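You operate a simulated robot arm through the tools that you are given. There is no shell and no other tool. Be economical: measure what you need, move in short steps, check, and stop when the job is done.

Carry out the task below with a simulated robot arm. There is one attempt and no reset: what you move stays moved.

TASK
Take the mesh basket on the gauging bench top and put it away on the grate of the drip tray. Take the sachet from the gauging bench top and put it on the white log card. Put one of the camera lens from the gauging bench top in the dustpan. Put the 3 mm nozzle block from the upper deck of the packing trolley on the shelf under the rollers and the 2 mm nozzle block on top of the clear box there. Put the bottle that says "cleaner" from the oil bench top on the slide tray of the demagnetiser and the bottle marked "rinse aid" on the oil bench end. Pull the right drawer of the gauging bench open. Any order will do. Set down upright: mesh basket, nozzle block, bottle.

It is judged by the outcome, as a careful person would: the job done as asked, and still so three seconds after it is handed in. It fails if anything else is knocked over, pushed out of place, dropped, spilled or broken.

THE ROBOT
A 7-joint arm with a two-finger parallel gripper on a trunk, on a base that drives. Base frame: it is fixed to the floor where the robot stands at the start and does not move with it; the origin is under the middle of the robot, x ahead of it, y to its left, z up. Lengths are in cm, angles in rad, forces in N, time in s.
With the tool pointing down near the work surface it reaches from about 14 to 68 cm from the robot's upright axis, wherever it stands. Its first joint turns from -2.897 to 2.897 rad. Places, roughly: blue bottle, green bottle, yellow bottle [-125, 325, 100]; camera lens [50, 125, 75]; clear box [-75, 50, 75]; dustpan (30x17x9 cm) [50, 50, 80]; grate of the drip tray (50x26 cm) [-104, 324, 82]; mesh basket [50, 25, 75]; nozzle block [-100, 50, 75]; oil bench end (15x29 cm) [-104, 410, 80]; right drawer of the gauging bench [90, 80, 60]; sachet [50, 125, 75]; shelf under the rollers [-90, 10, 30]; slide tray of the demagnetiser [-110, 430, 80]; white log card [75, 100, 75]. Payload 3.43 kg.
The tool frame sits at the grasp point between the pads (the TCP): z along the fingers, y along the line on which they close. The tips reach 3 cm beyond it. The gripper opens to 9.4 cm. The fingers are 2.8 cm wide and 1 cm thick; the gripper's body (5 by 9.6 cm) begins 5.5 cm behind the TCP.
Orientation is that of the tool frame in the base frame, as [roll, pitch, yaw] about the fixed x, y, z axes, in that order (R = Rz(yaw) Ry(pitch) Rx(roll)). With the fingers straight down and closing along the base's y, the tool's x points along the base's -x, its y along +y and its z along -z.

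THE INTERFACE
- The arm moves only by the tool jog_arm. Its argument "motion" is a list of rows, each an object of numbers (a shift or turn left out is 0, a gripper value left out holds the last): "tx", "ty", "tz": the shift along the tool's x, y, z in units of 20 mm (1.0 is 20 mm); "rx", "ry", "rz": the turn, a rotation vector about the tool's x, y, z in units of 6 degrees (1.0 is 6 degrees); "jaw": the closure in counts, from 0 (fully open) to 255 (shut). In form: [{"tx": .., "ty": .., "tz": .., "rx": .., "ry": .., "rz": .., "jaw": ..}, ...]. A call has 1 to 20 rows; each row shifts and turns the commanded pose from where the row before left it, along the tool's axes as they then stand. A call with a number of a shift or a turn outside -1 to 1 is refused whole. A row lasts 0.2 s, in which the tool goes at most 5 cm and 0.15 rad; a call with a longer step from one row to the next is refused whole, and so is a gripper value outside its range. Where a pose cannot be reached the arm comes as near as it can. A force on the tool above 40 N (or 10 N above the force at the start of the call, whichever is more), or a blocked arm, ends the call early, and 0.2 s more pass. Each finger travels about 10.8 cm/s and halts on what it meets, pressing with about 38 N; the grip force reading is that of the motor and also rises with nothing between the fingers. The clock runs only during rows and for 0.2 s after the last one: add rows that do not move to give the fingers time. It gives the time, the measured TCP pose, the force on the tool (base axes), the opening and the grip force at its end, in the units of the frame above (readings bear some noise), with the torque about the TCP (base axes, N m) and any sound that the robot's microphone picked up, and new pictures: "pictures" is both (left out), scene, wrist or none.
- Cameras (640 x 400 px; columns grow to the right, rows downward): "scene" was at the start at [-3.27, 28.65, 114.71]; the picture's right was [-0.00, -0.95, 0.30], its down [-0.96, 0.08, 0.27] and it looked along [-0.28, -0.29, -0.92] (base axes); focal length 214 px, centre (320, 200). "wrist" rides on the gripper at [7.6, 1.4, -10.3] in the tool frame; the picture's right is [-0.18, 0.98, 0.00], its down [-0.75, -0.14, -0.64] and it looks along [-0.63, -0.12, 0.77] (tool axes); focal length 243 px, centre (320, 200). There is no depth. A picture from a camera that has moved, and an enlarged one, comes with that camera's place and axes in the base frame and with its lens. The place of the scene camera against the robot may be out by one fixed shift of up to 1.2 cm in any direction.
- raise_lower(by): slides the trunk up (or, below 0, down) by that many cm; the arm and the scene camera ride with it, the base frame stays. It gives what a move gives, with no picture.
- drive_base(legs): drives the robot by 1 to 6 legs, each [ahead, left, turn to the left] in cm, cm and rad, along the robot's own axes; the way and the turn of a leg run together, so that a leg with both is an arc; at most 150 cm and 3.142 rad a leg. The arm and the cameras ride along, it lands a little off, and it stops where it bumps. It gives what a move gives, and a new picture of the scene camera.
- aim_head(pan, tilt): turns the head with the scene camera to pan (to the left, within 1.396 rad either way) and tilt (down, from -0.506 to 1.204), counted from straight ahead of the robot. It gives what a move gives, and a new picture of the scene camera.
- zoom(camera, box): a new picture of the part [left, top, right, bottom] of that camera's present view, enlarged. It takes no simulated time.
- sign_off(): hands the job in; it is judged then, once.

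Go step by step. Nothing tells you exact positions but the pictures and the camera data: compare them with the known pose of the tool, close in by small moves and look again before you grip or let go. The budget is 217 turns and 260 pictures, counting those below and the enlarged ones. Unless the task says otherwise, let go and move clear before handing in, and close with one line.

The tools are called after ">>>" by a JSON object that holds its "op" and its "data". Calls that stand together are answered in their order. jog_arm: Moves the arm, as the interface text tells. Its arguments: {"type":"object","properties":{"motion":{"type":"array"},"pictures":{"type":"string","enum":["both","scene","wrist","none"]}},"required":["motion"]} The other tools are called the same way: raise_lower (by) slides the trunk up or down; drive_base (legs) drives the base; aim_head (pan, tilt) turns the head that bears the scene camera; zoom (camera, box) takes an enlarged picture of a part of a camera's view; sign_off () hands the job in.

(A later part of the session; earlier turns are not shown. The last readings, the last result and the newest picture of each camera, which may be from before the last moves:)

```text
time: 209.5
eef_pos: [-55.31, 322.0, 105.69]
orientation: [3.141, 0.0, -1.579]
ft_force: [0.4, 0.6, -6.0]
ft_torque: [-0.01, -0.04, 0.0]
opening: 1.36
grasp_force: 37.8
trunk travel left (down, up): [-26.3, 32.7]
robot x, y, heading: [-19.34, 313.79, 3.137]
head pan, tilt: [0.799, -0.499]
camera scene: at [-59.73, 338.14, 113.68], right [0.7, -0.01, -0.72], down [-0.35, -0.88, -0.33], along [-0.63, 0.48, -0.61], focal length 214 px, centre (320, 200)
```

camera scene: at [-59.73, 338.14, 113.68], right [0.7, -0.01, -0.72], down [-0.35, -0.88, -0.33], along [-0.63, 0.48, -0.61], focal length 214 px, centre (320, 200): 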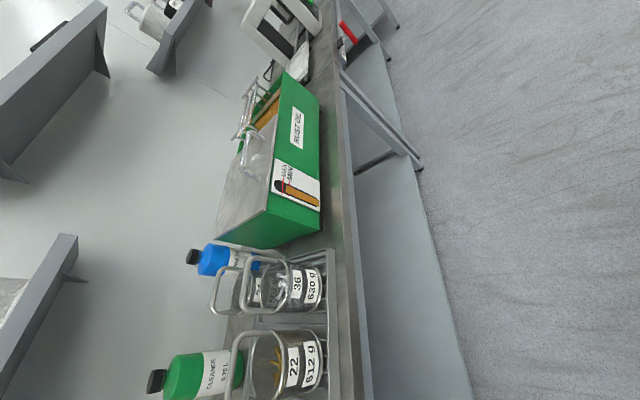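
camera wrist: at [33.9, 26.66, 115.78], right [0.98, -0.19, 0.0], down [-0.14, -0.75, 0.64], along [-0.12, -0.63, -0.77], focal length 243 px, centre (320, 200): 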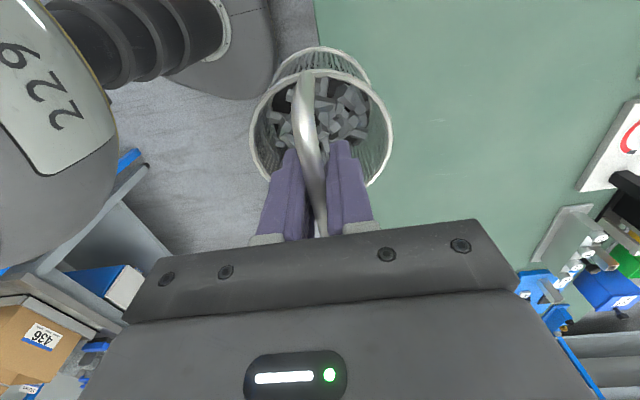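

The tray already holds several baskets and bottles, so I need an overhead view to find a free spot. I'll raise the trunk and advance.

>>> {"op": "raise_lower", "data": {"by": 17}}

>>> {"op": "drive_base", "data": {"legs": [[18, -5, 0]]}}

>>> {"op": "aim_head", "data": {"pan": 0.5, "tilt": 0.25}}

```text
time: 211.4
eef_pos: [-55.38, 321.97, 122.59]
orientation: [3.139, 0.0, -1.579]
ft_force: [-0.3, -0.2, -6.9]
ft_torque: [-0.04, -0.04, 0.02]
opening: 1.41
grasp_force: 37.9
trunk travel left (down, up): [-43.3, 15.7]
robot x, y, heading: [-19.62, 313.66, 3.136]
head pan, tilt: [0.799, -0.499]
```

```text
time: 213.0
eef_pos: [-73.51, 327.19, 122.55]
orientation: [3.141, 0.002, -1.579]
ft_force: [-0.9, -0.8, -6.5]
ft_torque: [-0.03, 0.0, 0.05]
opening: 1.4
grasp_force: 38.3
trunk travel left (down, up): [-43.3, 15.7]
robot x, y, heading: [-37.74, 318.58, 3.135]
head pan, tilt: [0.799, -0.499]
camera scene: at [-77.9, 343.43, 130.64], right [0.7, -0.01, -0.72], down [-0.35, -0.87, -0.33], along [-0.62, 0.48, -0.61], focal length 214 px, centre (320, 200)
```

scene: 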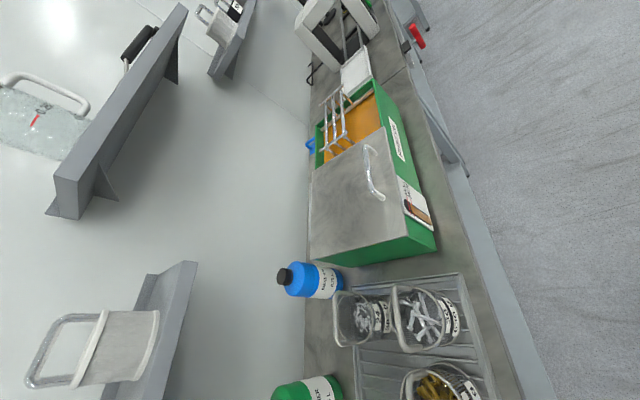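

```text
time: 214.1
eef_pos: [-73.43, 327.24, 122.44]
orientation: [3.141, 0.0, -1.579]
ft_force: [-0.1, 0.7, -6.8]
ft_torque: [0.0, -0.02, 0.02]
opening: 1.4
grasp_force: 38.4
trunk travel left (down, up): [-43.3, 15.7]
robot x, y, heading: [-37.61, 318.92, 3.133]
head pan, tilt: [0.499, 0.25]
camera scene: at [-77.49, 337.09, 127.16], right [0.88, -0.01, -0.48], down [0.11, -0.97, 0.22], along [-0.47, -0.24, -0.85], focal length 214 px, centre (320, 200)
```

scene: 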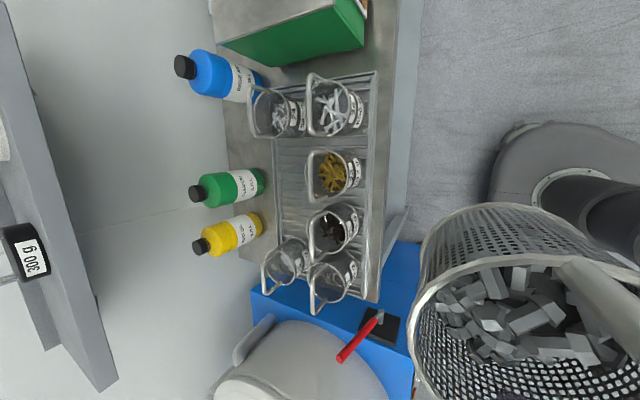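

The grate has a front row of four baskets (x≈-95) and a back row with two, leaving a free gap at about (-107.5,327.4). I'll drive closer with the basket held high.

>>> {"op": "drive_base", "data": {"legs": [[16, 0, 0]]}}

>>> {"op": "aim_head", "data": {"pan": 0.35, "tilt": 0.5}}

```text
time: 215.5
eef_pos: [-89.6, 327.46, 122.56]
orientation: [-3.14, -0.001, -1.581]
ft_force: [-0.4, 1.0, -5.9]
ft_torque: [-0.04, -0.02, 0.01]
opening: 1.42
grasp_force: 37.7
trunk travel left (down, up): [-43.3, 15.7]
robot x, y, heading: [-53.92, 318.75, 3.137]
head pan, tilt: [0.499, 0.25]
camera scene: at [-93.8, 337.24, 127.11], right [0.88, -0.01, -0.48], down [0.11, -0.97, 0.22], along [-0.47, -0.24, -0.85], focal length 214 px, centre (320, 200)
```

scene: 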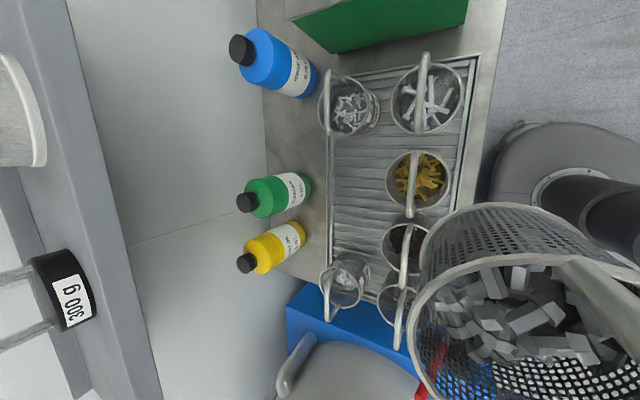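

```text
time: 216.3
eef_pos: [-89.69, 327.3, 122.53]
orientation: [-3.141, 0.0, -1.582]
ft_force: [-0.8, -0.1, -6.3]
ft_torque: [-0.03, 0.02, 0.01]
opening: 1.41
grasp_force: 37.8
trunk travel left (down, up): [-43.3, 15.7]
robot x, y, heading: [-53.72, 318.77, 3.139]
head pan, tilt: [0.351, 0.499]
camera scene: at [-92.32, 334.92, 126.81], right [0.94, -0.01, -0.34], down [0.16, -0.88, 0.45], along [-0.31, -0.47, -0.83], focal length 214 px, centre (320, 200)
```

scene: 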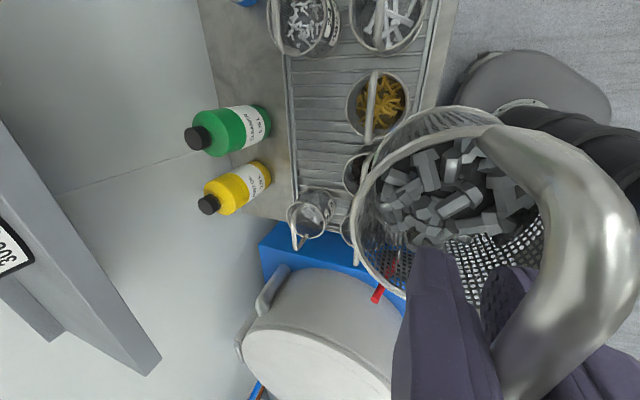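

I'll move over the free gap at (-107.5,328) and lower partway.

>>> {"op": "jog_arm", "data": {"motion": [{"ty": 0.6}, {"ty": 0.8, "tx": -0.1}, {"ty": 0.9, "tx": -0.1}, {"ty": 0.9, "tx": -0.1}, {"ty": 0.9}, {"ty": 0.9}, {"ty": 0.9}, {"ty": 0.9}, {"ty": 0.9}, {"ty": 0.7}, {"ty": 0.5}, {}, {"tz": 0.6}, {"tz": 0.8}, {"tz": 0.8}, {"tz": 0.8}, {"tz": 0.6}, {}], "pictures": "both"}}

```text
time: 220.1
eef_pos: [-107.6, 328.13, 115.0]
orientation: [-3.141, -0.001, -1.581]
ft_force: [-0.3, -0.2, -6.1]
ft_torque: [-0.04, 0.0, 0.01]
opening: 1.43
grasp_force: 38.2
trunk travel left (down, up): [-43.3, 15.7]
robot x, y, heading: [-53.95, 318.69, 3.132]
head pan, tilt: [0.351, 0.499]
camera scene: at [-110.26, 335.72, 119.41], right [0.94, -0.01, -0.34], down [0.16, -0.88, 0.45], along [-0.31, -0.47, -0.82], focal length 214 px, centre (320, 200)
camera wrist: at [-109.04, 320.51, 125.38], right [-0.98, 0.19, 0.0], down [0.15, 0.75, 0.64], along [0.12, 0.63, -0.77], focal length 243 px, centre (320, 200)
```

scene: 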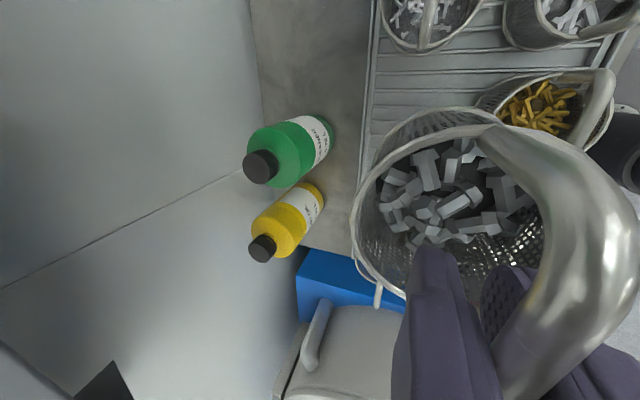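
wrist: 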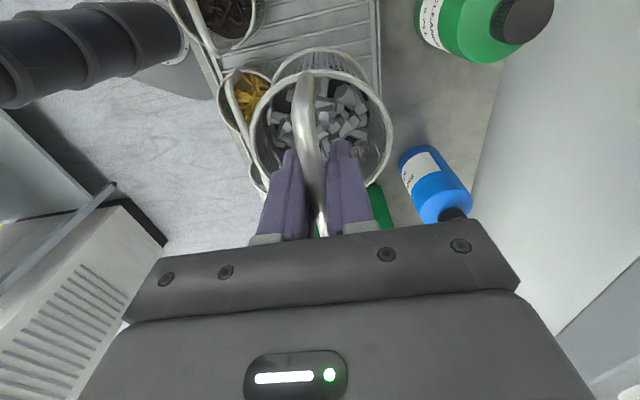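

The back edge of the grate is at x≈-116 and the front baskets reach -103, so I'll shift to x≈-110 and lower further.

>>> {"op": "jog_arm", "data": {"motion": [{"ty": 0.6, "tx": 0.15}, {"ty": 0.6, "tx": 0.15}, {}, {"tz": 0.8}, {"tz": 0.8}, {"tz": 0.8}, {"tz": 0.8}, {"tz": 0.8}, {"tz": 0.8}, {"tz": 0.6}, {"tz": 0.5}, {}], "pictures": "wrist"}}

```text
time: 222.7
eef_pos: [-109.79, 327.83, 103.47]
orientation: [-3.142, 0.001, -1.581]
ft_force: [-0.4, -0.1, -7.1]
ft_torque: [-0.03, -0.03, 0.0]
opening: 1.41
grasp_force: 38.2
trunk travel left (down, up): [-43.3, 15.7]
robot x, y, heading: [-53.53, 318.36, 3.137]
head pan, tilt: [0.351, 0.499]
camera wrist: at [-111.36, 320.04, 113.76], right [-0.98, 0.19, 0.0], down [0.15, 0.75, 0.64], along [0.12, 0.63, -0.77], focal length 243 px, centre (320, 200)
```

wrist: 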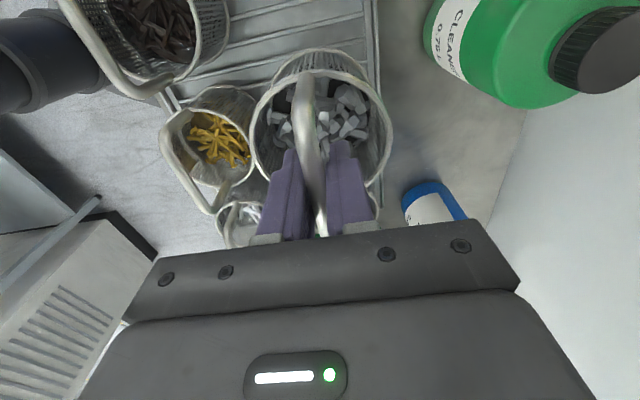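

Clearances look fine. I'll continue lowering until contact.

>>> {"op": "jog_arm", "data": {"motion": [{"tz": 0.6}, {"tz": 0.6}, {"tz": 0.6}, {"tz": 0.5}, {"tz": 0.3}, {"tz": 0.2}, {}], "pictures": "wrist"}}

```text
time: 224.3
eef_pos: [-109.77, 327.59, 97.94]
orientation: [3.141, -0.002, -1.581]
ft_force: [0.1, 0.1, -6.9]
ft_torque: [0.01, -0.01, -0.01]
opening: 1.42
grasp_force: 37.4
trunk travel left (down, up): [-43.3, 15.7]
robot x, y, heading: [-53.97, 318.93, 3.132]
head pan, tilt: [0.351, 0.499]
camera wrist: at [-111.42, 319.9, 108.15], right [-0.98, 0.19, 0.0], down [0.15, 0.75, 0.64], along [0.13, 0.63, -0.77], focal length 243 px, centre (320, 200)
```

wrist: 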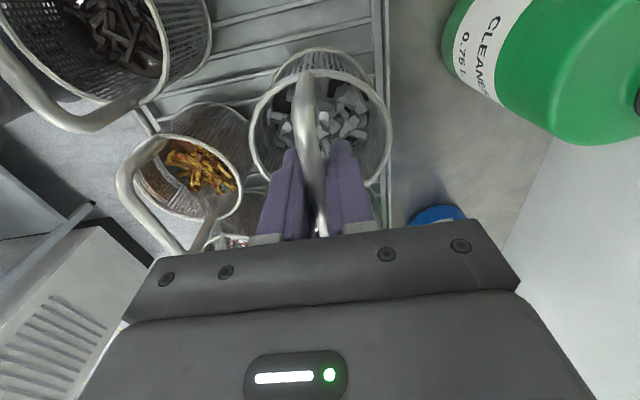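

>>> {"op": "jog_arm", "data": {"motion": [{"tz": 0.2}, {"tz": 0.2}, {"tz": 0.15}, {}], "pictures": "none"}}

>>> {"op": "jog_arm", "data": {"motion": [{"tz": 0.15}, {"tz": 0.1}, {}], "pictures": "none"}}

```text
time: 225.3
eef_pos: [-109.84, 327.72, 96.87]
orientation: [-3.141, -0.001, -1.581]
ft_force: [-0.6, -0.9, -6.4]
ft_torque: [-0.06, 0.0, 0.0]
opening: 1.42
grasp_force: 37.7
trunk travel left (down, up): [-43.3, 15.7]
robot x, y, heading: [-53.87, 318.9, 3.138]
head pan, tilt: [0.351, 0.499]
```

```text
time: 226.1
eef_pos: [-109.85, 327.65, 96.28]
orientation: [-3.141, 0.001, -1.581]
ft_force: [0.2, -0.4, -6.5]
ft_torque: [-0.01, 0.0, 0.01]
opening: 1.4
grasp_force: 37.9
trunk travel left (down, up): [-43.3, 15.7]
robot x, y, heading: [-54.01, 318.5, 3.133]
head pan, tilt: [0.351, 0.499]
```

>>> {"op": "jog_arm", "data": {"motion": [{"tz": 0.12}, {"tz": 0.12}, {}], "pictures": "none"}}

>>> {"op": "jog_arm", "data": {"motion": [{"tz": 0.1}, {"tz": 0.1}, {}], "pictures": "wrist"}}

```text
time: 226.9
eef_pos: [-109.72, 327.68, 95.82]
orientation: [3.142, 0.0, -1.584]
ft_force: [-1.0, 0.6, -6.8]
ft_torque: [-0.06, -0.01, -0.04]
opening: 1.4
grasp_force: 38.0
trunk travel left (down, up): [-43.3, 15.7]
robot x, y, heading: [-53.59, 318.85, 3.138]
head pan, tilt: [0.351, 0.499]
```

```text
time: 227.7
eef_pos: [-109.77, 327.58, 95.49]
orientation: [-3.141, -0.001, -1.581]
ft_force: [-0.3, 0.1, -6.1]
ft_torque: [-0.04, 0.01, -0.01]
opening: 1.41
grasp_force: 38.0
trunk travel left (down, up): [-43.3, 15.7]
robot x, y, heading: [-54.02, 319.01, 3.132]
head pan, tilt: [0.351, 0.499]
camera wrist: at [-111.32, 319.88, 105.61], right [-0.98, 0.19, 0.0], down [0.15, 0.75, 0.64], along [0.13, 0.63, -0.77], focal length 243 px, centre (320, 200)
```

wrist: 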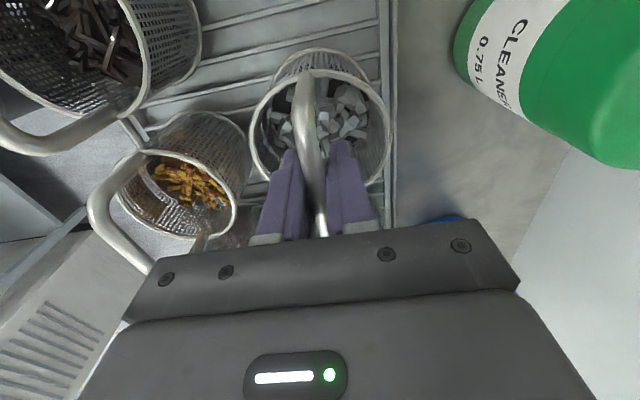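

>>> {"op": "jog_arm", "data": {"motion": [{"tz": 0.12}, {"tz": 0.12}, {}], "pictures": "none"}}

>>> {"op": "jog_arm", "data": {"motion": [{"tz": 0.12}, {"tz": 0.12}, {}], "pictures": "none"}}

```text
time: 228.5
eef_pos: [-109.67, 327.4, 94.9]
orientation: [3.141, 0.001, -1.582]
ft_force: [0.4, 0.3, -6.7]
ft_torque: [-0.03, 0.01, -0.02]
opening: 1.4
grasp_force: 38.1
trunk travel left (down, up): [-43.3, 15.7]
robot x, y, heading: [-53.6, 318.51, 3.133]
head pan, tilt: [0.351, 0.499]
```

```text
time: 229.3
eef_pos: [-109.76, 327.47, 94.83]
orientation: [3.136, 0.001, -1.58]
ft_force: [-3.4, -3.1, 29.9]
ft_torque: [0.04, -0.03, -0.01]
opening: 1.45
grasp_force: 38.1
trunk travel left (down, up): [-43.3, 15.7]
robot x, y, heading: [-53.65, 318.99, 3.138]
head pan, tilt: [0.351, 0.499]
```

Contact. I'll relieve the pressure, open a little, and rise.

>>> {"op": "jog_arm", "data": {"motion": [{"tz": -0.12}, {"tz": -0.05}, {"jaw": 210}, {"jaw": 190}, {"jaw": 170}, {"jaw": 150}, {}, {"tz": -0.4}, {"tz": -0.8}, {"tz": -1}, {"tz": -1}, {"tz": -1}, {"tz": -1}, {"tz": -1}, {"tz": -1}, {"tz": -1}, {"tz": -1}], "pictures": "both"}}

```text
time: 232.9
eef_pos: [-109.54, 327.57, 113.51]
orientation: [3.141, 0.002, -1.582]
ft_force: [-0.4, 0.1, -0.9]
ft_torque: [-0.01, -0.02, 0.0]
opening: 3.86
grasp_force: 0.1
trunk travel left (down, up): [-43.3, 15.7]
robot x, y, heading: [-53.5, 318.99, 3.136]
head pan, tilt: [0.351, 0.499]
camera scene: at [-112.35, 335.06, 117.64], right [0.94, -0.01, -0.34], down [0.16, -0.88, 0.45], along [-0.31, -0.47, -0.82], focal length 214 px, centre (320, 200)
camera wrist: at [-111.12, 319.84, 123.61], right [-0.98, 0.19, 0.0], down [0.15, 0.75, 0.64], along [0.12, 0.63, -0.77], focal length 243 px, centre (320, 200)
```

scene: 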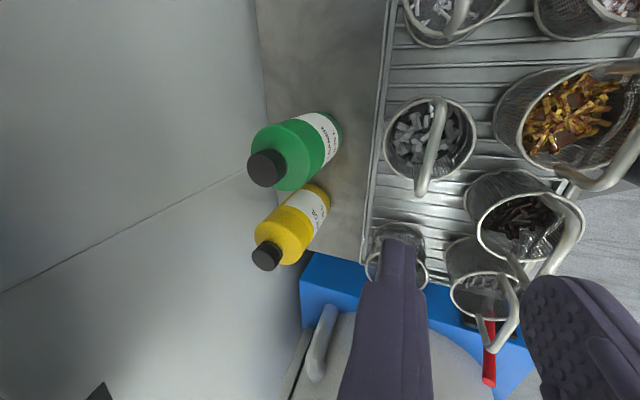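
wrist: 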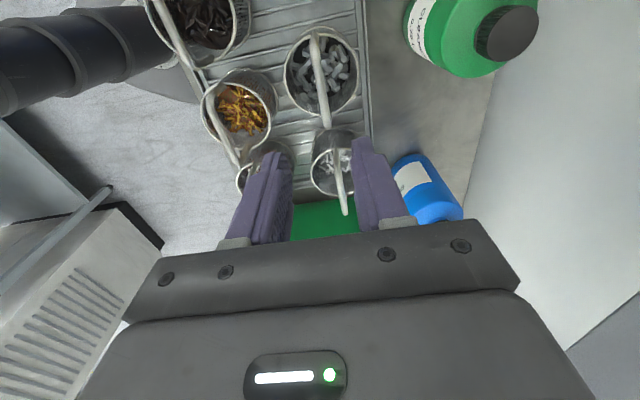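

The basket stands on the grate. Now I'll read the other bottle labels.

>>> {"op": "zoom", "data": {"camera": "wrist", "box": [360, 130, 520, 230]}}

>>> {"op": "zoom", "data": {"camera": "scene", "box": [230, 90, 390, 290]}}

```text
4.00 times, centred on (440, 180) of wrist
camera zoom: at [-111.12, 319.84, 123.61], right [-0.98, 0.19, 0.0], down [0.15, 0.75, 0.64], along [0.12, 0.63, -0.77], focal length 970 px, centre (-160, 280)
```

zoom: 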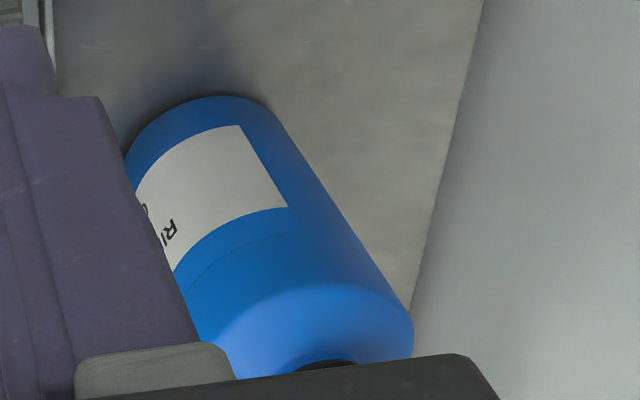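

```text
2.00 times, centred on (310, 190) of scene
camera zoom: at [-112.35, 335.06, 117.64], right [0.94, -0.01, -0.34], down [0.16, -0.88, 0.45], along [-0.31, -0.47, -0.82], focal length 429 px, centre (340, 220)
```

zoom: 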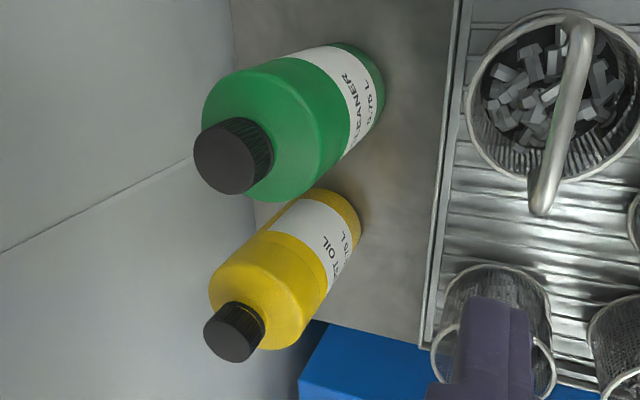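

Blue is the "RI(NSE AID)", green "CLEANER", yellow "RUST OIL". Before reaching for the bottles near the wall, I'll check what is above them.

>>> {"op": "aim_head", "data": {"pan": 1.1, "tilt": 0.3}}

```text
time: 234.0
eef_pos: [-109.6, 327.57, 113.31]
orientation: [-3.141, 0.0, -1.582]
ft_force: [0.1, 0.8, 0.2]
ft_torque: [-0.03, -0.01, -0.01]
opening: 3.88
grasp_force: 0.1
trunk travel left (down, up): [-43.3, 15.7]
robot x, y, heading: [-53.52, 318.86, 3.139]
head pan, tilt: [1.1, 0.3]
camera scene: at [-117.56, 336.96, 121.88], right [0.45, 0.0, -0.89], down [0.25, -0.96, 0.13], along [-0.85, -0.29, -0.43], focal length 214 px, centre (320, 200)
```

scene: 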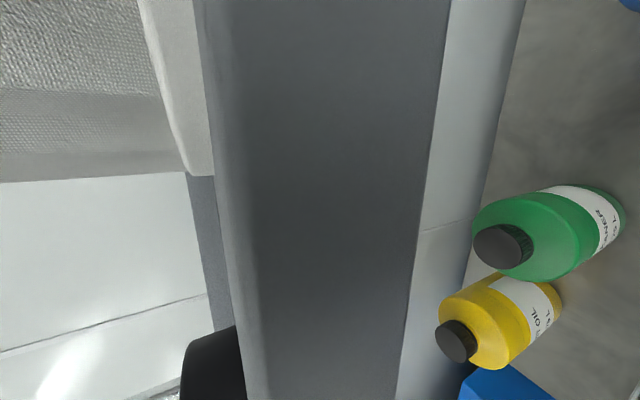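

There is a wall shelf (front edge x≈-119, underside near z 119) above the bottles. I'll retreat, face the fingers toward the wall with a 60° tilt, and grip the cap from the front.

>>> {"op": "jog_arm", "data": {"motion": [{"ty": -1}, {"ty": -1}, {"ty": -1}, {"ty": -1}, {"ty": -1}, {"ty": -1}, {"ty": -1}, {"ty": -1}, {"ty": -1}, {"ty": -1}, {"ty": -1}, {}], "pictures": "none"}}

>>> {"op": "jog_arm", "data": {"motion": [{"rz": -1}, {"rz": -1}, {"rz": -1}, {"rz": -1}, {"rz": -1}, {"rz": -1}, {"rz": -1}, {"rz": -1}, {"rz": -1}, {"rz": -1}, {"rz": -1}, {"rz": -1}, {"rz": -1}, {"rz": -1}, {"rz": -1}, {}], "pictures": "none"}}

>>> {"op": "jog_arm", "data": {"motion": [{"ry": -1}, {"ry": -1}, {"ry": -1}, {"ry": -1}, {"ry": -1}, {"ry": -1}, {"ry": -1}, {"ry": -1}, {"ry": -1}, {"ry": -1}, {"jaw": 40}, {}, {}], "pictures": "wrist"}}

>>> {"op": "aim_head", "data": {"pan": 0, "tilt": 0.5}}

```text
time: 236.6
eef_pos: [-87.53, 327.43, 113.29]
orientation: [-3.141, 0.001, -1.581]
ft_force: [0.7, 0.2, 0.9]
ft_torque: [-0.02, -0.01, 0.0]
opening: 3.87
grasp_force: 0.0
trunk travel left (down, up): [-43.3, 15.7]
robot x, y, heading: [-53.74, 319.08, 3.136]
head pan, tilt: [1.1, 0.3]
```

```text
time: 240.0
eef_pos: [-87.69, 327.41, 113.27]
orientation: [-3.141, -0.002, -0.009]
ft_force: [-0.6, 0.1, 0.0]
ft_torque: [0.0, -0.01, -0.01]
opening: 3.87
grasp_force: 0.0
trunk travel left (down, up): [-43.3, 15.7]
robot x, y, heading: [-54.01, 318.85, 3.134]
head pan, tilt: [1.1, 0.3]
```

```text
time: 242.8
eef_pos: [-90.79, 328.81, 111.51]
orientation: [-3.14, 1.048, -0.011]
ft_force: [0.4, 0.0, 0.5]
ft_torque: [0.01, 0.02, 0.01]
opening: 7.92
grasp_force: 0.0
out of reach, approached as far as the arm can: row 4, 5, 6, 7
trunk travel left (down, up): [-43.3, 15.7]
robot x, y, heading: [-53.56, 318.74, 3.134]
head pan, tilt: [1.1, 0.3]
camera wrist: at [-78.18, 327.08, 110.07], right [-0.1, -0.98, 0.16], down [0.18, 0.14, 0.97], along [-0.98, 0.13, 0.16], focal length 243 px, centre (320, 200)
```

wrist: 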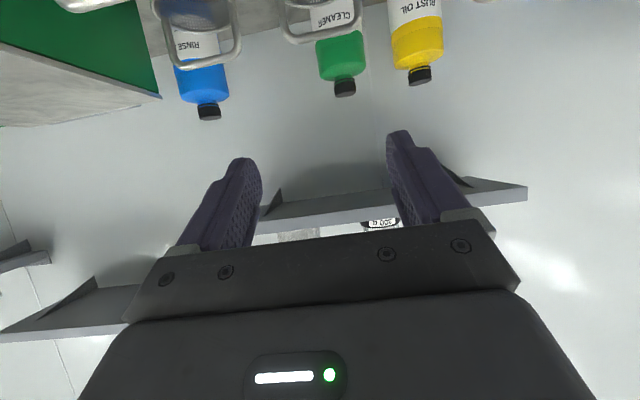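

```text
time: 244.1
eef_pos: [-90.84, 328.68, 111.54]
orientation: [-3.14, 1.047, -0.008]
ft_force: [0.6, -0.2, 0.6]
ft_torque: [0.01, -0.03, 0.01]
opening: 7.91
grasp_force: 0.1
trunk travel left (down, up): [-43.3, 15.7]
robot x, y, heading: [-53.54, 318.77, 3.132]
head pan, tilt: [0.0, 0.499]
camera scene: at [-90.34, 329.82, 118.85], right [0.01, 1.0, 0.0], down [0.85, -0.01, -0.52], along [-0.52, 0.01, -0.85], focal length 214 px, centre (320, 200)
```

scene: 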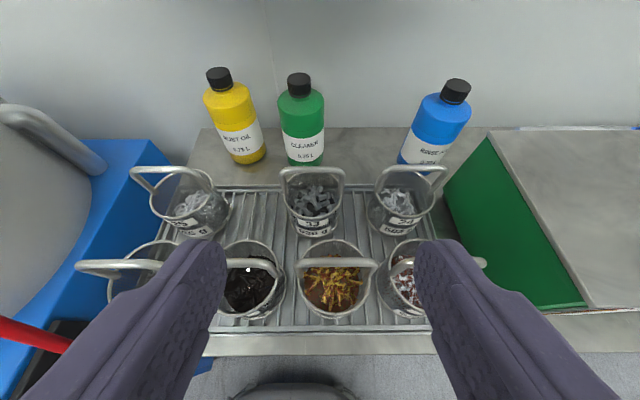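

The views are clear: green CLEANER cap centre ≈(-127.2,325.5,97.3). The shelf is above it at z≈119. I'll approach the cap along the tilted tool axis.

>>> {"op": "jog_arm", "data": {"motion": [{"tz": 1, "tx": -0.2, "ty": 0.16}, {"tz": 1, "tx": -0.2, "ty": 0.16}, {"tz": 1, "tx": -0.2, "ty": 0.16}, {"tz": 1, "tx": -0.2, "ty": 0.16}, {"tz": 1, "tx": -0.2, "ty": 0.16}, {"tz": 1, "tx": -0.2, "ty": 0.16}, {"tz": 1, "tx": -0.2, "ty": 0.16}, {"tz": 1, "tx": -0.2, "ty": 0.16}, {"tz": 1, "tx": -0.2, "ty": 0.16}, {"tz": 1, "tx": -0.2, "ty": 0.16}, {"tz": 1, "tx": -0.2}, {"tz": 1, "tx": -0.2}, {}], "pictures": "both"}}

```text
time: 246.9
eef_pos: [-114.3, 325.79, 103.71]
orientation: [-3.14, 1.047, -0.011]
ft_force: [0.0, 0.0, -0.8]
ft_torque: [0.04, -0.01, 0.06]
opening: 7.91
grasp_force: 0.0
trunk travel left (down, up): [-43.3, 15.7]
robot x, y, heading: [-53.73, 318.84, 3.132]
head pan, tilt: [0.0, 0.499]
camera scene: at [-113.78, 327.0, 111.03], right [0.01, 1.0, 0.0], down [0.85, -0.01, -0.52], along [-0.52, 0.01, -0.85], focal length 214 px, centre (320, 200)
camera wrist: at [-101.62, 324.25, 102.26], right [-0.1, -0.98, 0.16], down [0.18, 0.14, 0.97], along [-0.98, 0.13, 0.16], focal length 243 px, centre (320, 200)
```

scene: 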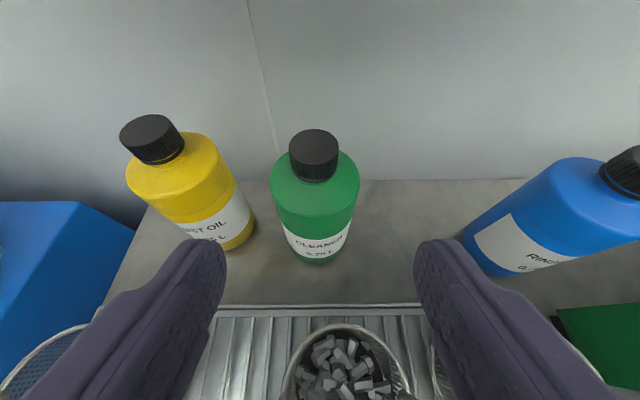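
wrist: 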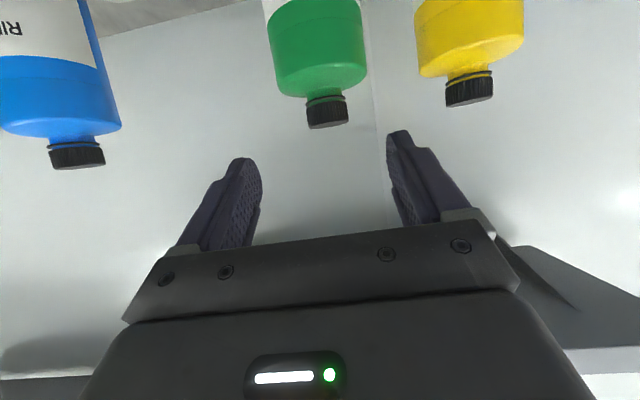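

>>> {"op": "jog_arm", "data": {"motion": [{"tz": 0.9, "tx": -0.1, "ty": 0.1}, {"tz": 0.9, "tx": -0.1, "ty": 0.1}, {"tz": 0.9, "tx": -0.1}, {"tz": 0.9, "tx": -0.1}, {"tz": 0.9, "tx": -0.08}, {"tz": 0.8}, {"tz": 0.5}, {}], "pictures": "both"}}

```text
time: 248.5
eef_pos: [-124.39, 325.02, 99.85]
orientation: [3.139, 1.061, -0.01]
ft_force: [11.7, -4.8, 42.5]
ft_torque: [-0.58, -6.19, -0.73]
opening: 7.9
grasp_force: 0.2
trunk travel left (down, up): [-43.3, 15.7]
robot x, y, heading: [-53.59, 318.82, 3.141]
head pan, tilt: [0.0, 0.499]
stopped in row 7: the force on the tool passed its limit at 49 N (the readings are from after the stop); the commanded pose is now the measured one
camera scene: at [-123.9, 326.1, 107.12], right [0.01, 1.0, 0.0], down [0.85, -0.01, -0.53], along [-0.53, 0.0, -0.85], focal length 214 px, centre (320, 200)
camera wrist: at [-111.85, 323.36, 98.18], right [-0.1, -0.98, 0.16], down [0.19, 0.14, 0.97], along [-0.98, 0.13, 0.18], focal length 243 px, centre (320, 200)
```

scene: 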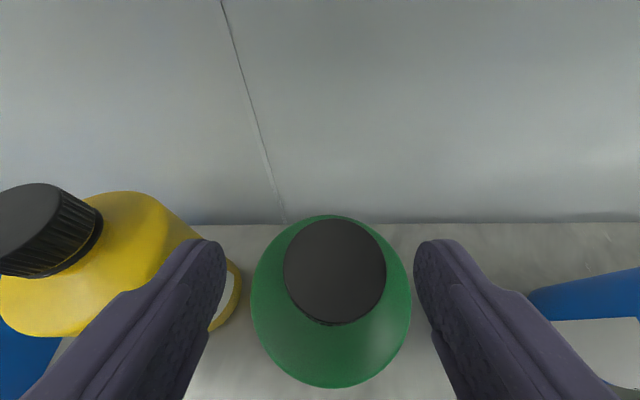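
wrist: 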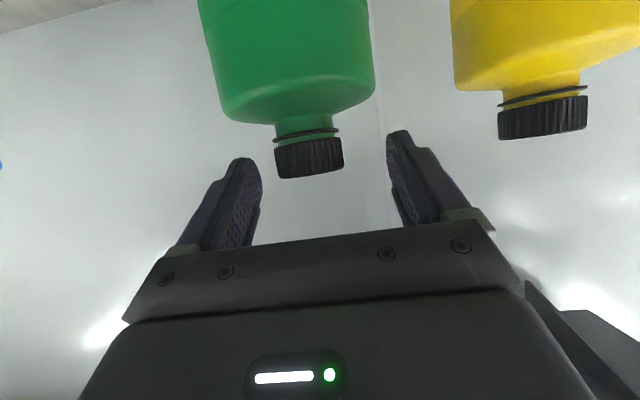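

The wrist camera's underside touched the basket's bail (contact ~15 cm behind the fingers). I'll retreat at once and check the basket.

>>> {"op": "jog_arm", "data": {"motion": [{"tz": -0.6, "tx": -0.4}, {"tz": -0.8, "tx": -0.4}, {"tz": -1}, {"tz": -1}, {"tz": -1}, {"tz": -1}, {"tz": -1}, {}], "pictures": "both"}}

```text
time: 250.3
eef_pos: [-114.15, 324.97, 107.12]
orientation: [3.139, 1.052, -0.011]
ft_force: [0.9, 1.5, 0.0]
ft_torque: [-0.03, 0.02, -0.01]
opening: 7.95
grasp_force: 0.0
trunk travel left (down, up): [-43.3, 15.7]
robot x, y, heading: [-53.95, 318.46, 3.134]
head pan, tilt: [0.0, 0.499]
camera scene: at [-113.62, 326.08, 114.42], right [0.01, 1.0, 0.0], down [0.85, -0.01, -0.52], along [-0.52, 0.0, -0.85], focal length 214 px, centre (320, 200)
camera wrist: at [-101.5, 323.34, 105.6], right [-0.1, -0.98, 0.16], down [0.18, 0.14, 0.97], along [-0.98, 0.13, 0.17], focal length 243 px, centre (320, 200)
```

scene: 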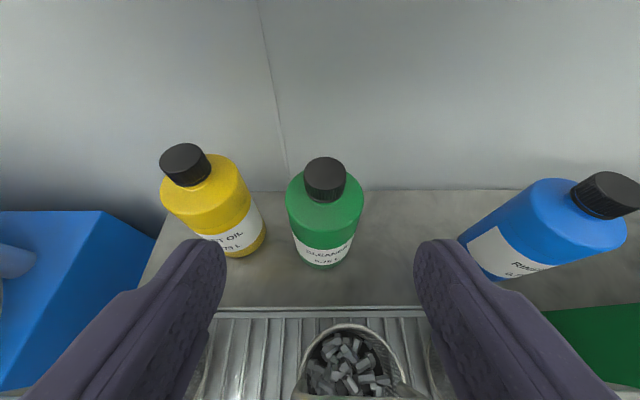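
wrist: 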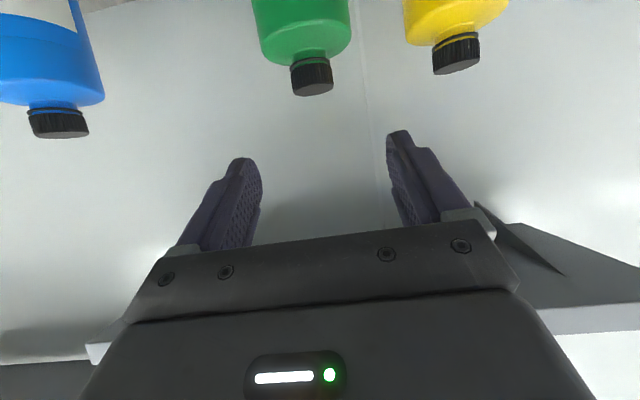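

The basket is fine. I'll reduce the tilt to 45° so the camera stays above the bail, and approach again.

>>> {"op": "jog_arm", "data": {"motion": [{"ry": 1}, {"ry": 1}, {"ry": 0.4}, {"ty": -0.2, "tx": -0.5}, {"tx": -0.5}, {"tz": 0.8}, {"tz": 0.8}, {"tz": 0.8}, {"tz": 0.8}, {"tz": 0.8}, {}], "pictures": "both"}}

```text
time: 252.7
eef_pos: [-121.37, 325.5, 102.93]
orientation: [3.141, 0.801, -0.011]
ft_force: [1.0, 0.0, 0.0]
ft_torque: [-0.01, -0.01, -0.02]
opening: 7.91
grasp_force: 0.1
trunk travel left (down, up): [-43.3, 15.7]
robot x, y, heading: [-53.54, 318.98, 3.137]
head pan, tilt: [0.0, 0.499]
camera scene: at [-122.72, 326.67, 109.9], right [0.01, 1.0, 0.0], down [0.95, -0.01, -0.3], along [-0.3, 0.0, -0.96], focal length 214 px, centre (320, 200)
camera wrist: at [-108.75, 323.92, 104.46], right [-0.14, -0.98, 0.13], down [-0.06, 0.14, 0.99], along [-0.99, 0.13, -0.08], focal length 243 px, centre (320, 200)
```

scene: 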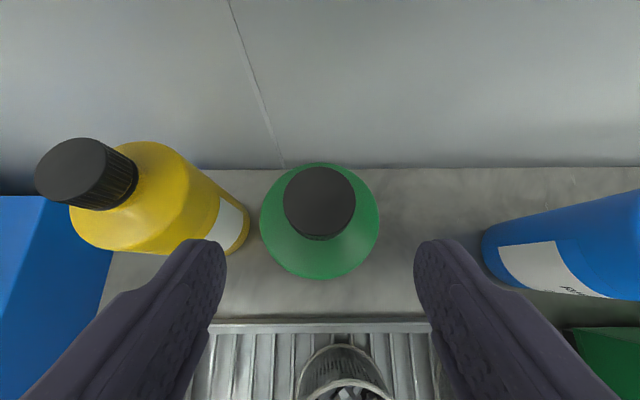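
wrist: 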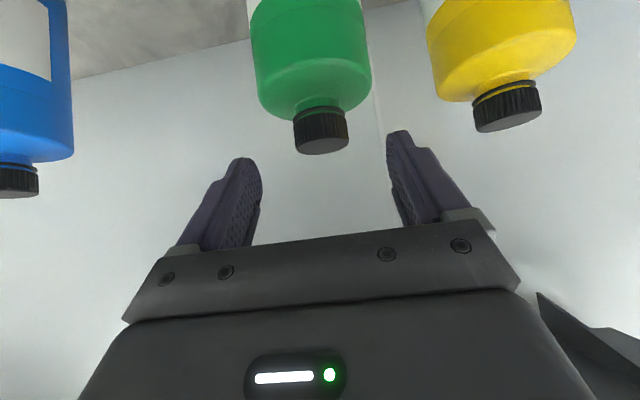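

The cap lies straight ahead along the tool axis, ~7 cm away. I'll advance 5.8 cm.

>>> {"op": "jog_arm", "data": {"motion": [{"tz": 0.8}, {"tz": 0.7}, {"tz": 0.6}, {"tz": 0.5}, {"tz": 0.3}, {}], "pictures": "both"}}

```text
time: 254.1
eef_pos: [-125.48, 325.6, 98.81]
orientation: [3.14, 0.803, -0.011]
ft_force: [-0.6, 0.1, 0.3]
ft_torque: [0.02, 0.02, -0.01]
opening: 7.96
grasp_force: 0.1
trunk travel left (down, up): [-43.3, 15.7]
robot x, y, heading: [-53.86, 318.7, 3.139]
head pan, tilt: [0.0, 0.499]
camera scene: at [-126.87, 326.74, 105.88], right [0.01, 1.0, 0.0], down [0.95, -0.01, -0.3], along [-0.3, 0.0, -0.95], focal length 214 px, centre (320, 200)
camera wrist: at [-112.9, 323.98, 100.43], right [-0.14, -0.98, 0.13], down [-0.06, 0.14, 0.99], along [-0.99, 0.13, -0.08], focal length 243 px, centre (320, 200)
```

scene: 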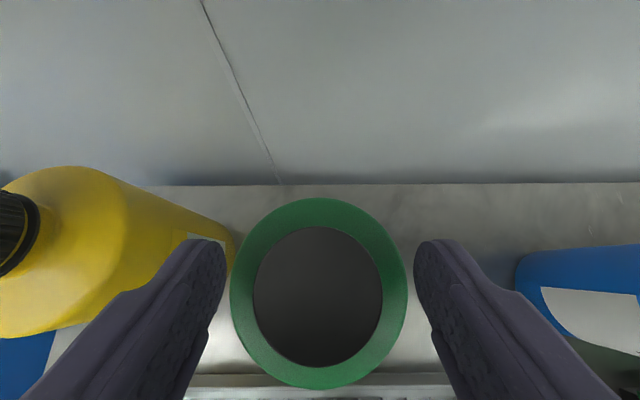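
wrist: 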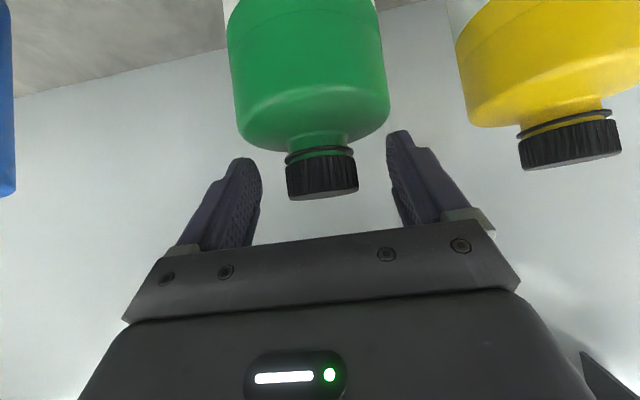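

The cap is between the fingers. I'll raise slightly to keep the tips off the shoulder, then grip.

>>> {"op": "jog_arm", "data": {"motion": [{"tx": -0.2, "tz": -0.15}, {"jaw": 80}, {"jaw": 120}, {"jaw": 180}, {"jaw": 200}, {"jaw": 200}, {}], "pictures": "both"}}

```text
time: 255.7
eef_pos: [-125.6, 325.48, 99.29]
orientation: [3.141, 0.8, -0.01]
ft_force: [-1.0, -1.1, 0.7]
ft_torque: [0.01, -0.04, 0.01]
opening: 3.92
grasp_force: 38.7
trunk travel left (down, up): [-43.3, 15.7]
robot x, y, heading: [-53.48, 318.92, 3.136]
head pan, tilt: [0.0, 0.499]
camera scene: at [-126.96, 326.69, 106.39], right [0.01, 1.0, 0.0], down [0.95, -0.01, -0.3], along [-0.3, 0.0, -0.95], focal length 214 px, centre (320, 200)
camera wrist: at [-112.99, 323.94, 100.94], right [-0.14, -0.98, 0.13], down [-0.06, 0.14, 0.99], along [-0.99, 0.13, -0.08], focal length 243 px, centre (320, 200)
```

scene: 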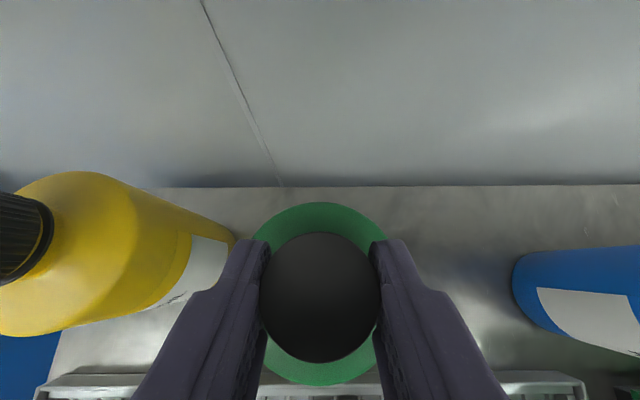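
wrist: 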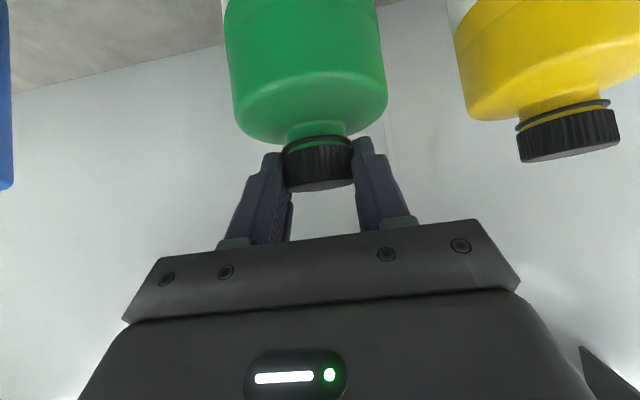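

The cap is gripped. The shelf above limits a straight lift, so I'll lift 2 cm, pull 5.5 cm forward (short of the basket), then lift while tilting the hand back under the shelf edge.

>>> {"op": "jog_arm", "data": {"motion": [{"tx": -0.36, "tz": -0.34}, {"tx": -0.36, "tz": -0.34}, {}, {"tx": 0.48, "tz": -0.5}, {"tx": 0.48, "tz": -0.5}, {"tx": 0.48, "tz": -0.5}, {"tx": 0.46, "tz": -0.48}, {}], "pictures": "both"}}

```text
time: 257.5
eef_pos: [-120.13, 325.6, 101.31]
orientation: [3.141, 0.799, -0.012]
ft_force: [-2.2, 0.8, -7.4]
ft_torque: [0.02, 0.16, -0.01]
opening: 3.94
grasp_force: 37.8
trunk travel left (down, up): [-43.3, 15.7]
robot x, y, heading: [-54.15, 318.81, 3.139]
head pan, tilt: [0.0, 0.499]
camera scene: at [-121.59, 326.66, 108.47], right [0.01, 1.0, 0.0], down [0.96, -0.01, -0.3], along [-0.3, 0.0, -0.96], focal length 214 px, centre (320, 200)
camera wrist: at [-107.62, 323.9, 103.03], right [-0.14, -0.98, 0.13], down [-0.06, 0.14, 0.99], along [-0.99, 0.13, -0.08], focal length 243 px, centre (320, 200)
```

scene: 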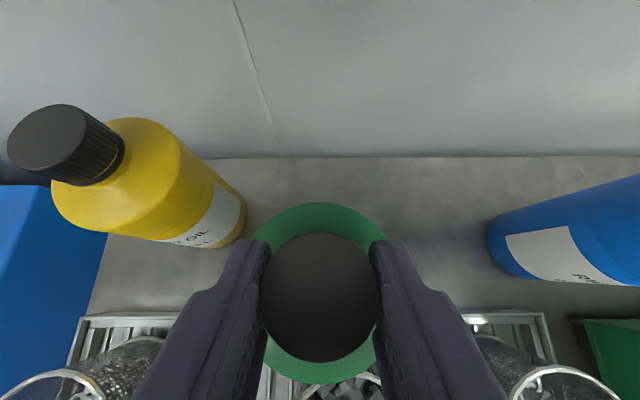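
wrist: 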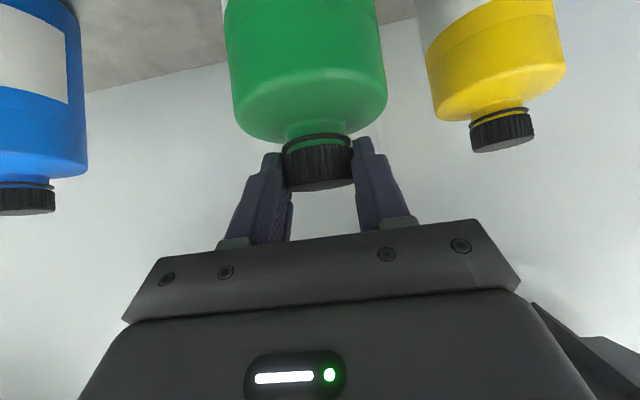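

The bottle is held and upright. Now I'll lift with progressive hand tilt.

>>> {"op": "jog_arm", "data": {"motion": [{"tx": -0.72, "tz": -0.69, "ry": -0.5}, {"tx": -0.75, "tz": -0.66, "ry": -0.5}, {"tx": -0.79, "tz": -0.62, "ry": -0.5}, {"tx": -0.82, "tz": -0.57, "ry": -0.5}, {"tx": -0.85, "tz": -0.53, "ry": -0.5}, {"tx": -0.87, "tz": -0.48, "ry": -0.5}, {"tx": -0.9, "tz": -0.44, "ry": -0.5}, {"tx": -0.92, "tz": -0.39, "ry": -0.5}, {}], "pictures": "both"}}

```text
time: 258.2
eef_pos: [-119.55, 325.38, 105.58]
orientation: [3.139, 0.907, -0.012]
ft_force: [0.3, -0.2, -6.8]
ft_torque: [0.0, -0.18, -0.01]
opening: 3.97
grasp_force: 38.0
trunk travel left (down, up): [-43.3, 15.7]
robot x, y, heading: [-54.04, 318.65, 3.132]
head pan, tilt: [0.0, 0.499]
stopped in row 3: the force on the tool passed its limit at 50 N (the readings are from after the stop); the commanded pose is now the measured one
camera scene: at [-120.03, 326.53, 112.86], right [0.01, 1.0, 0.0], down [0.92, -0.01, -0.4], along [-0.4, 0.0, -0.92], focal length 214 px, centre (320, 200)
camera wrist: at [-106.76, 323.77, 105.92], right [-0.12, -0.98, 0.15], down [0.04, 0.14, 0.99], along [-0.99, 0.13, 0.03], focal length 243 px, centre (320, 200)
```

scene: 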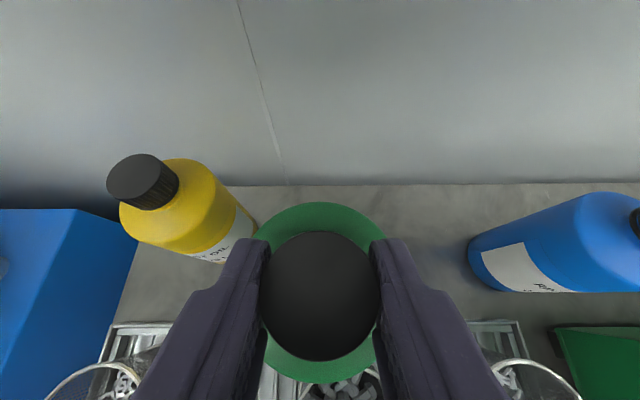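
wrist: 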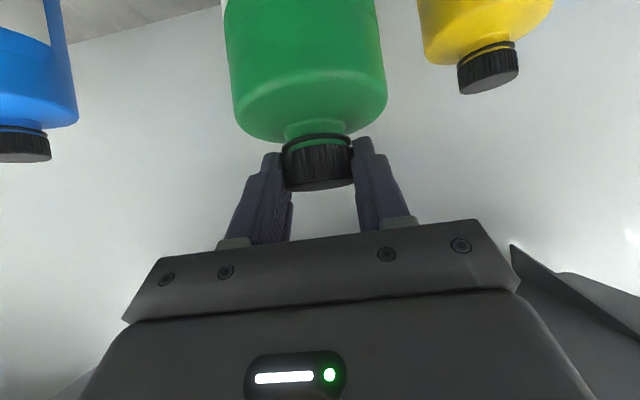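

Something on the hand's upper side touched the shelf edge; it stopped safely. I'll rotate the hand flatter in place first (base swings toward the wall), which brings the hand out from under the shelf, then lift.

>>> {"op": "jog_arm", "data": {"motion": [{"ry": -0.5}, {"ry": -0.5}, {"ry": -0.5}, {"ry": -0.5}, {"ry": -0.5}, {"ry": -0.5}, {"ry": -0.5}, {"ry": -0.3}, {}], "pictures": "both"}}

```text
time: 260.2
eef_pos: [-119.74, 325.41, 105.65]
orientation: [3.136, 1.306, -0.016]
ft_force: [0.4, 0.4, -7.8]
ft_torque: [0.02, -0.52, -0.01]
opening: 3.93
grasp_force: 38.4
trunk travel left (down, up): [-43.3, 15.7]
robot x, y, heading: [-53.92, 318.68, 3.138]
head pan, tilt: [0.0, 0.499]
camera scene: at [-117.46, 326.49, 112.62], right [0.01, 1.0, 0.0], down [0.69, -0.01, -0.72], along [-0.72, 0.01, -0.69], focal length 214 px, centre (320, 200)
camera wrist: at [-108.02, 323.76, 100.93], right [-0.06, -0.98, 0.18], down [0.42, 0.14, 0.89], along [-0.9, 0.13, 0.41], focal length 243 px, centre (320, 200)
```

scene: 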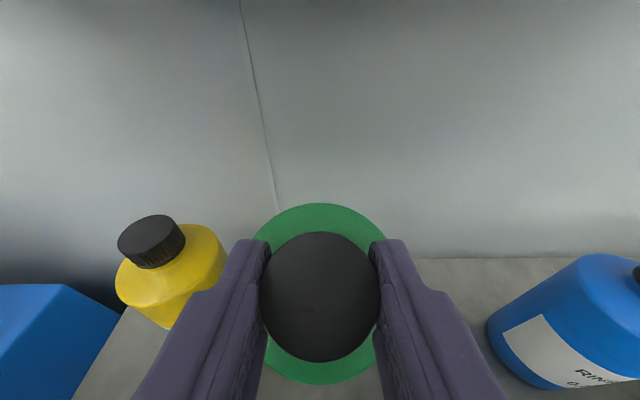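
wrist: 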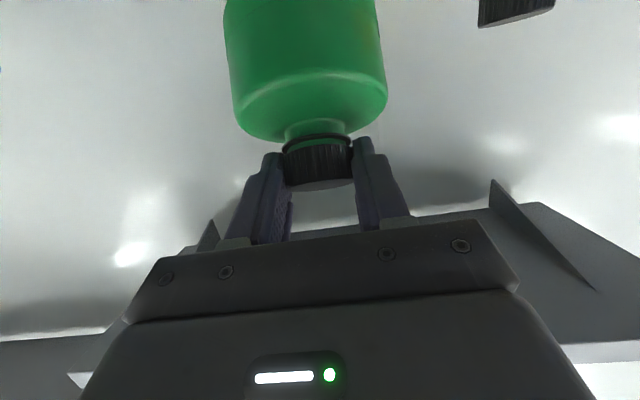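

The grip is solid and clear. I'll pull 5 cm toward the robot, then lift 12 cm.

>>> {"op": "jog_arm", "data": {"motion": [{"tx": 0.16, "tz": -0.6}, {"tx": 0.16, "tz": -0.6}, {"tx": 0.16, "tz": -0.6}, {"tx": 0.16, "tz": -0.6}, {}, {"tx": -0.72, "tz": -0.2}, {"tx": -0.72, "tz": -0.2}, {"tx": -0.72, "tz": -0.2}, {"tx": -0.72, "tz": -0.2}, {"tx": -0.72, "tz": -0.2}, {"tx": -0.72, "tz": -0.2}, {"tx": -0.72, "tz": -0.2}, {"tx": -0.72, "tz": -0.2}, {"tx": -0.72, "tz": -0.2}, {}], "pictures": "both"}}

```text
time: 263.4
eef_pos: [-114.41, 325.56, 119.01]
orientation: [3.133, 1.307, -0.017]
ft_force: [-0.5, 0.2, -8.3]
ft_torque: [-0.02, -0.49, 0.02]
opening: 3.91
grasp_force: 38.1
trunk travel left (down, up): [-43.3, 15.7]
robot x, y, heading: [-53.49, 319.0, 3.132]
head pan, tilt: [0.0, 0.499]
camera scene: at [-112.18, 326.7, 126.01], right [0.01, 1.0, 0.0], down [0.69, -0.01, -0.72], along [-0.72, 0.01, -0.69], focal length 214 px, centre (320, 200)
camera wrist: at [-102.73, 323.97, 114.34], right [-0.06, -0.98, 0.18], down [0.42, 0.14, 0.9], along [-0.9, 0.13, 0.41], focal length 243 px, centre (320, 200)
```

scene: 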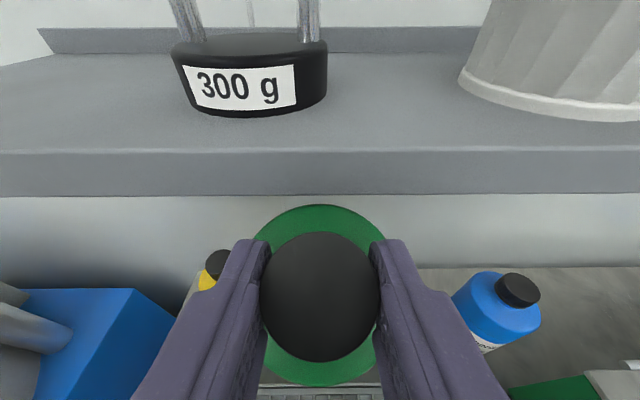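
wrist: 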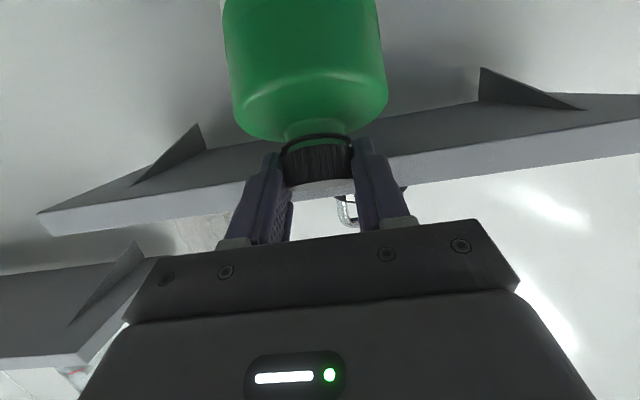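

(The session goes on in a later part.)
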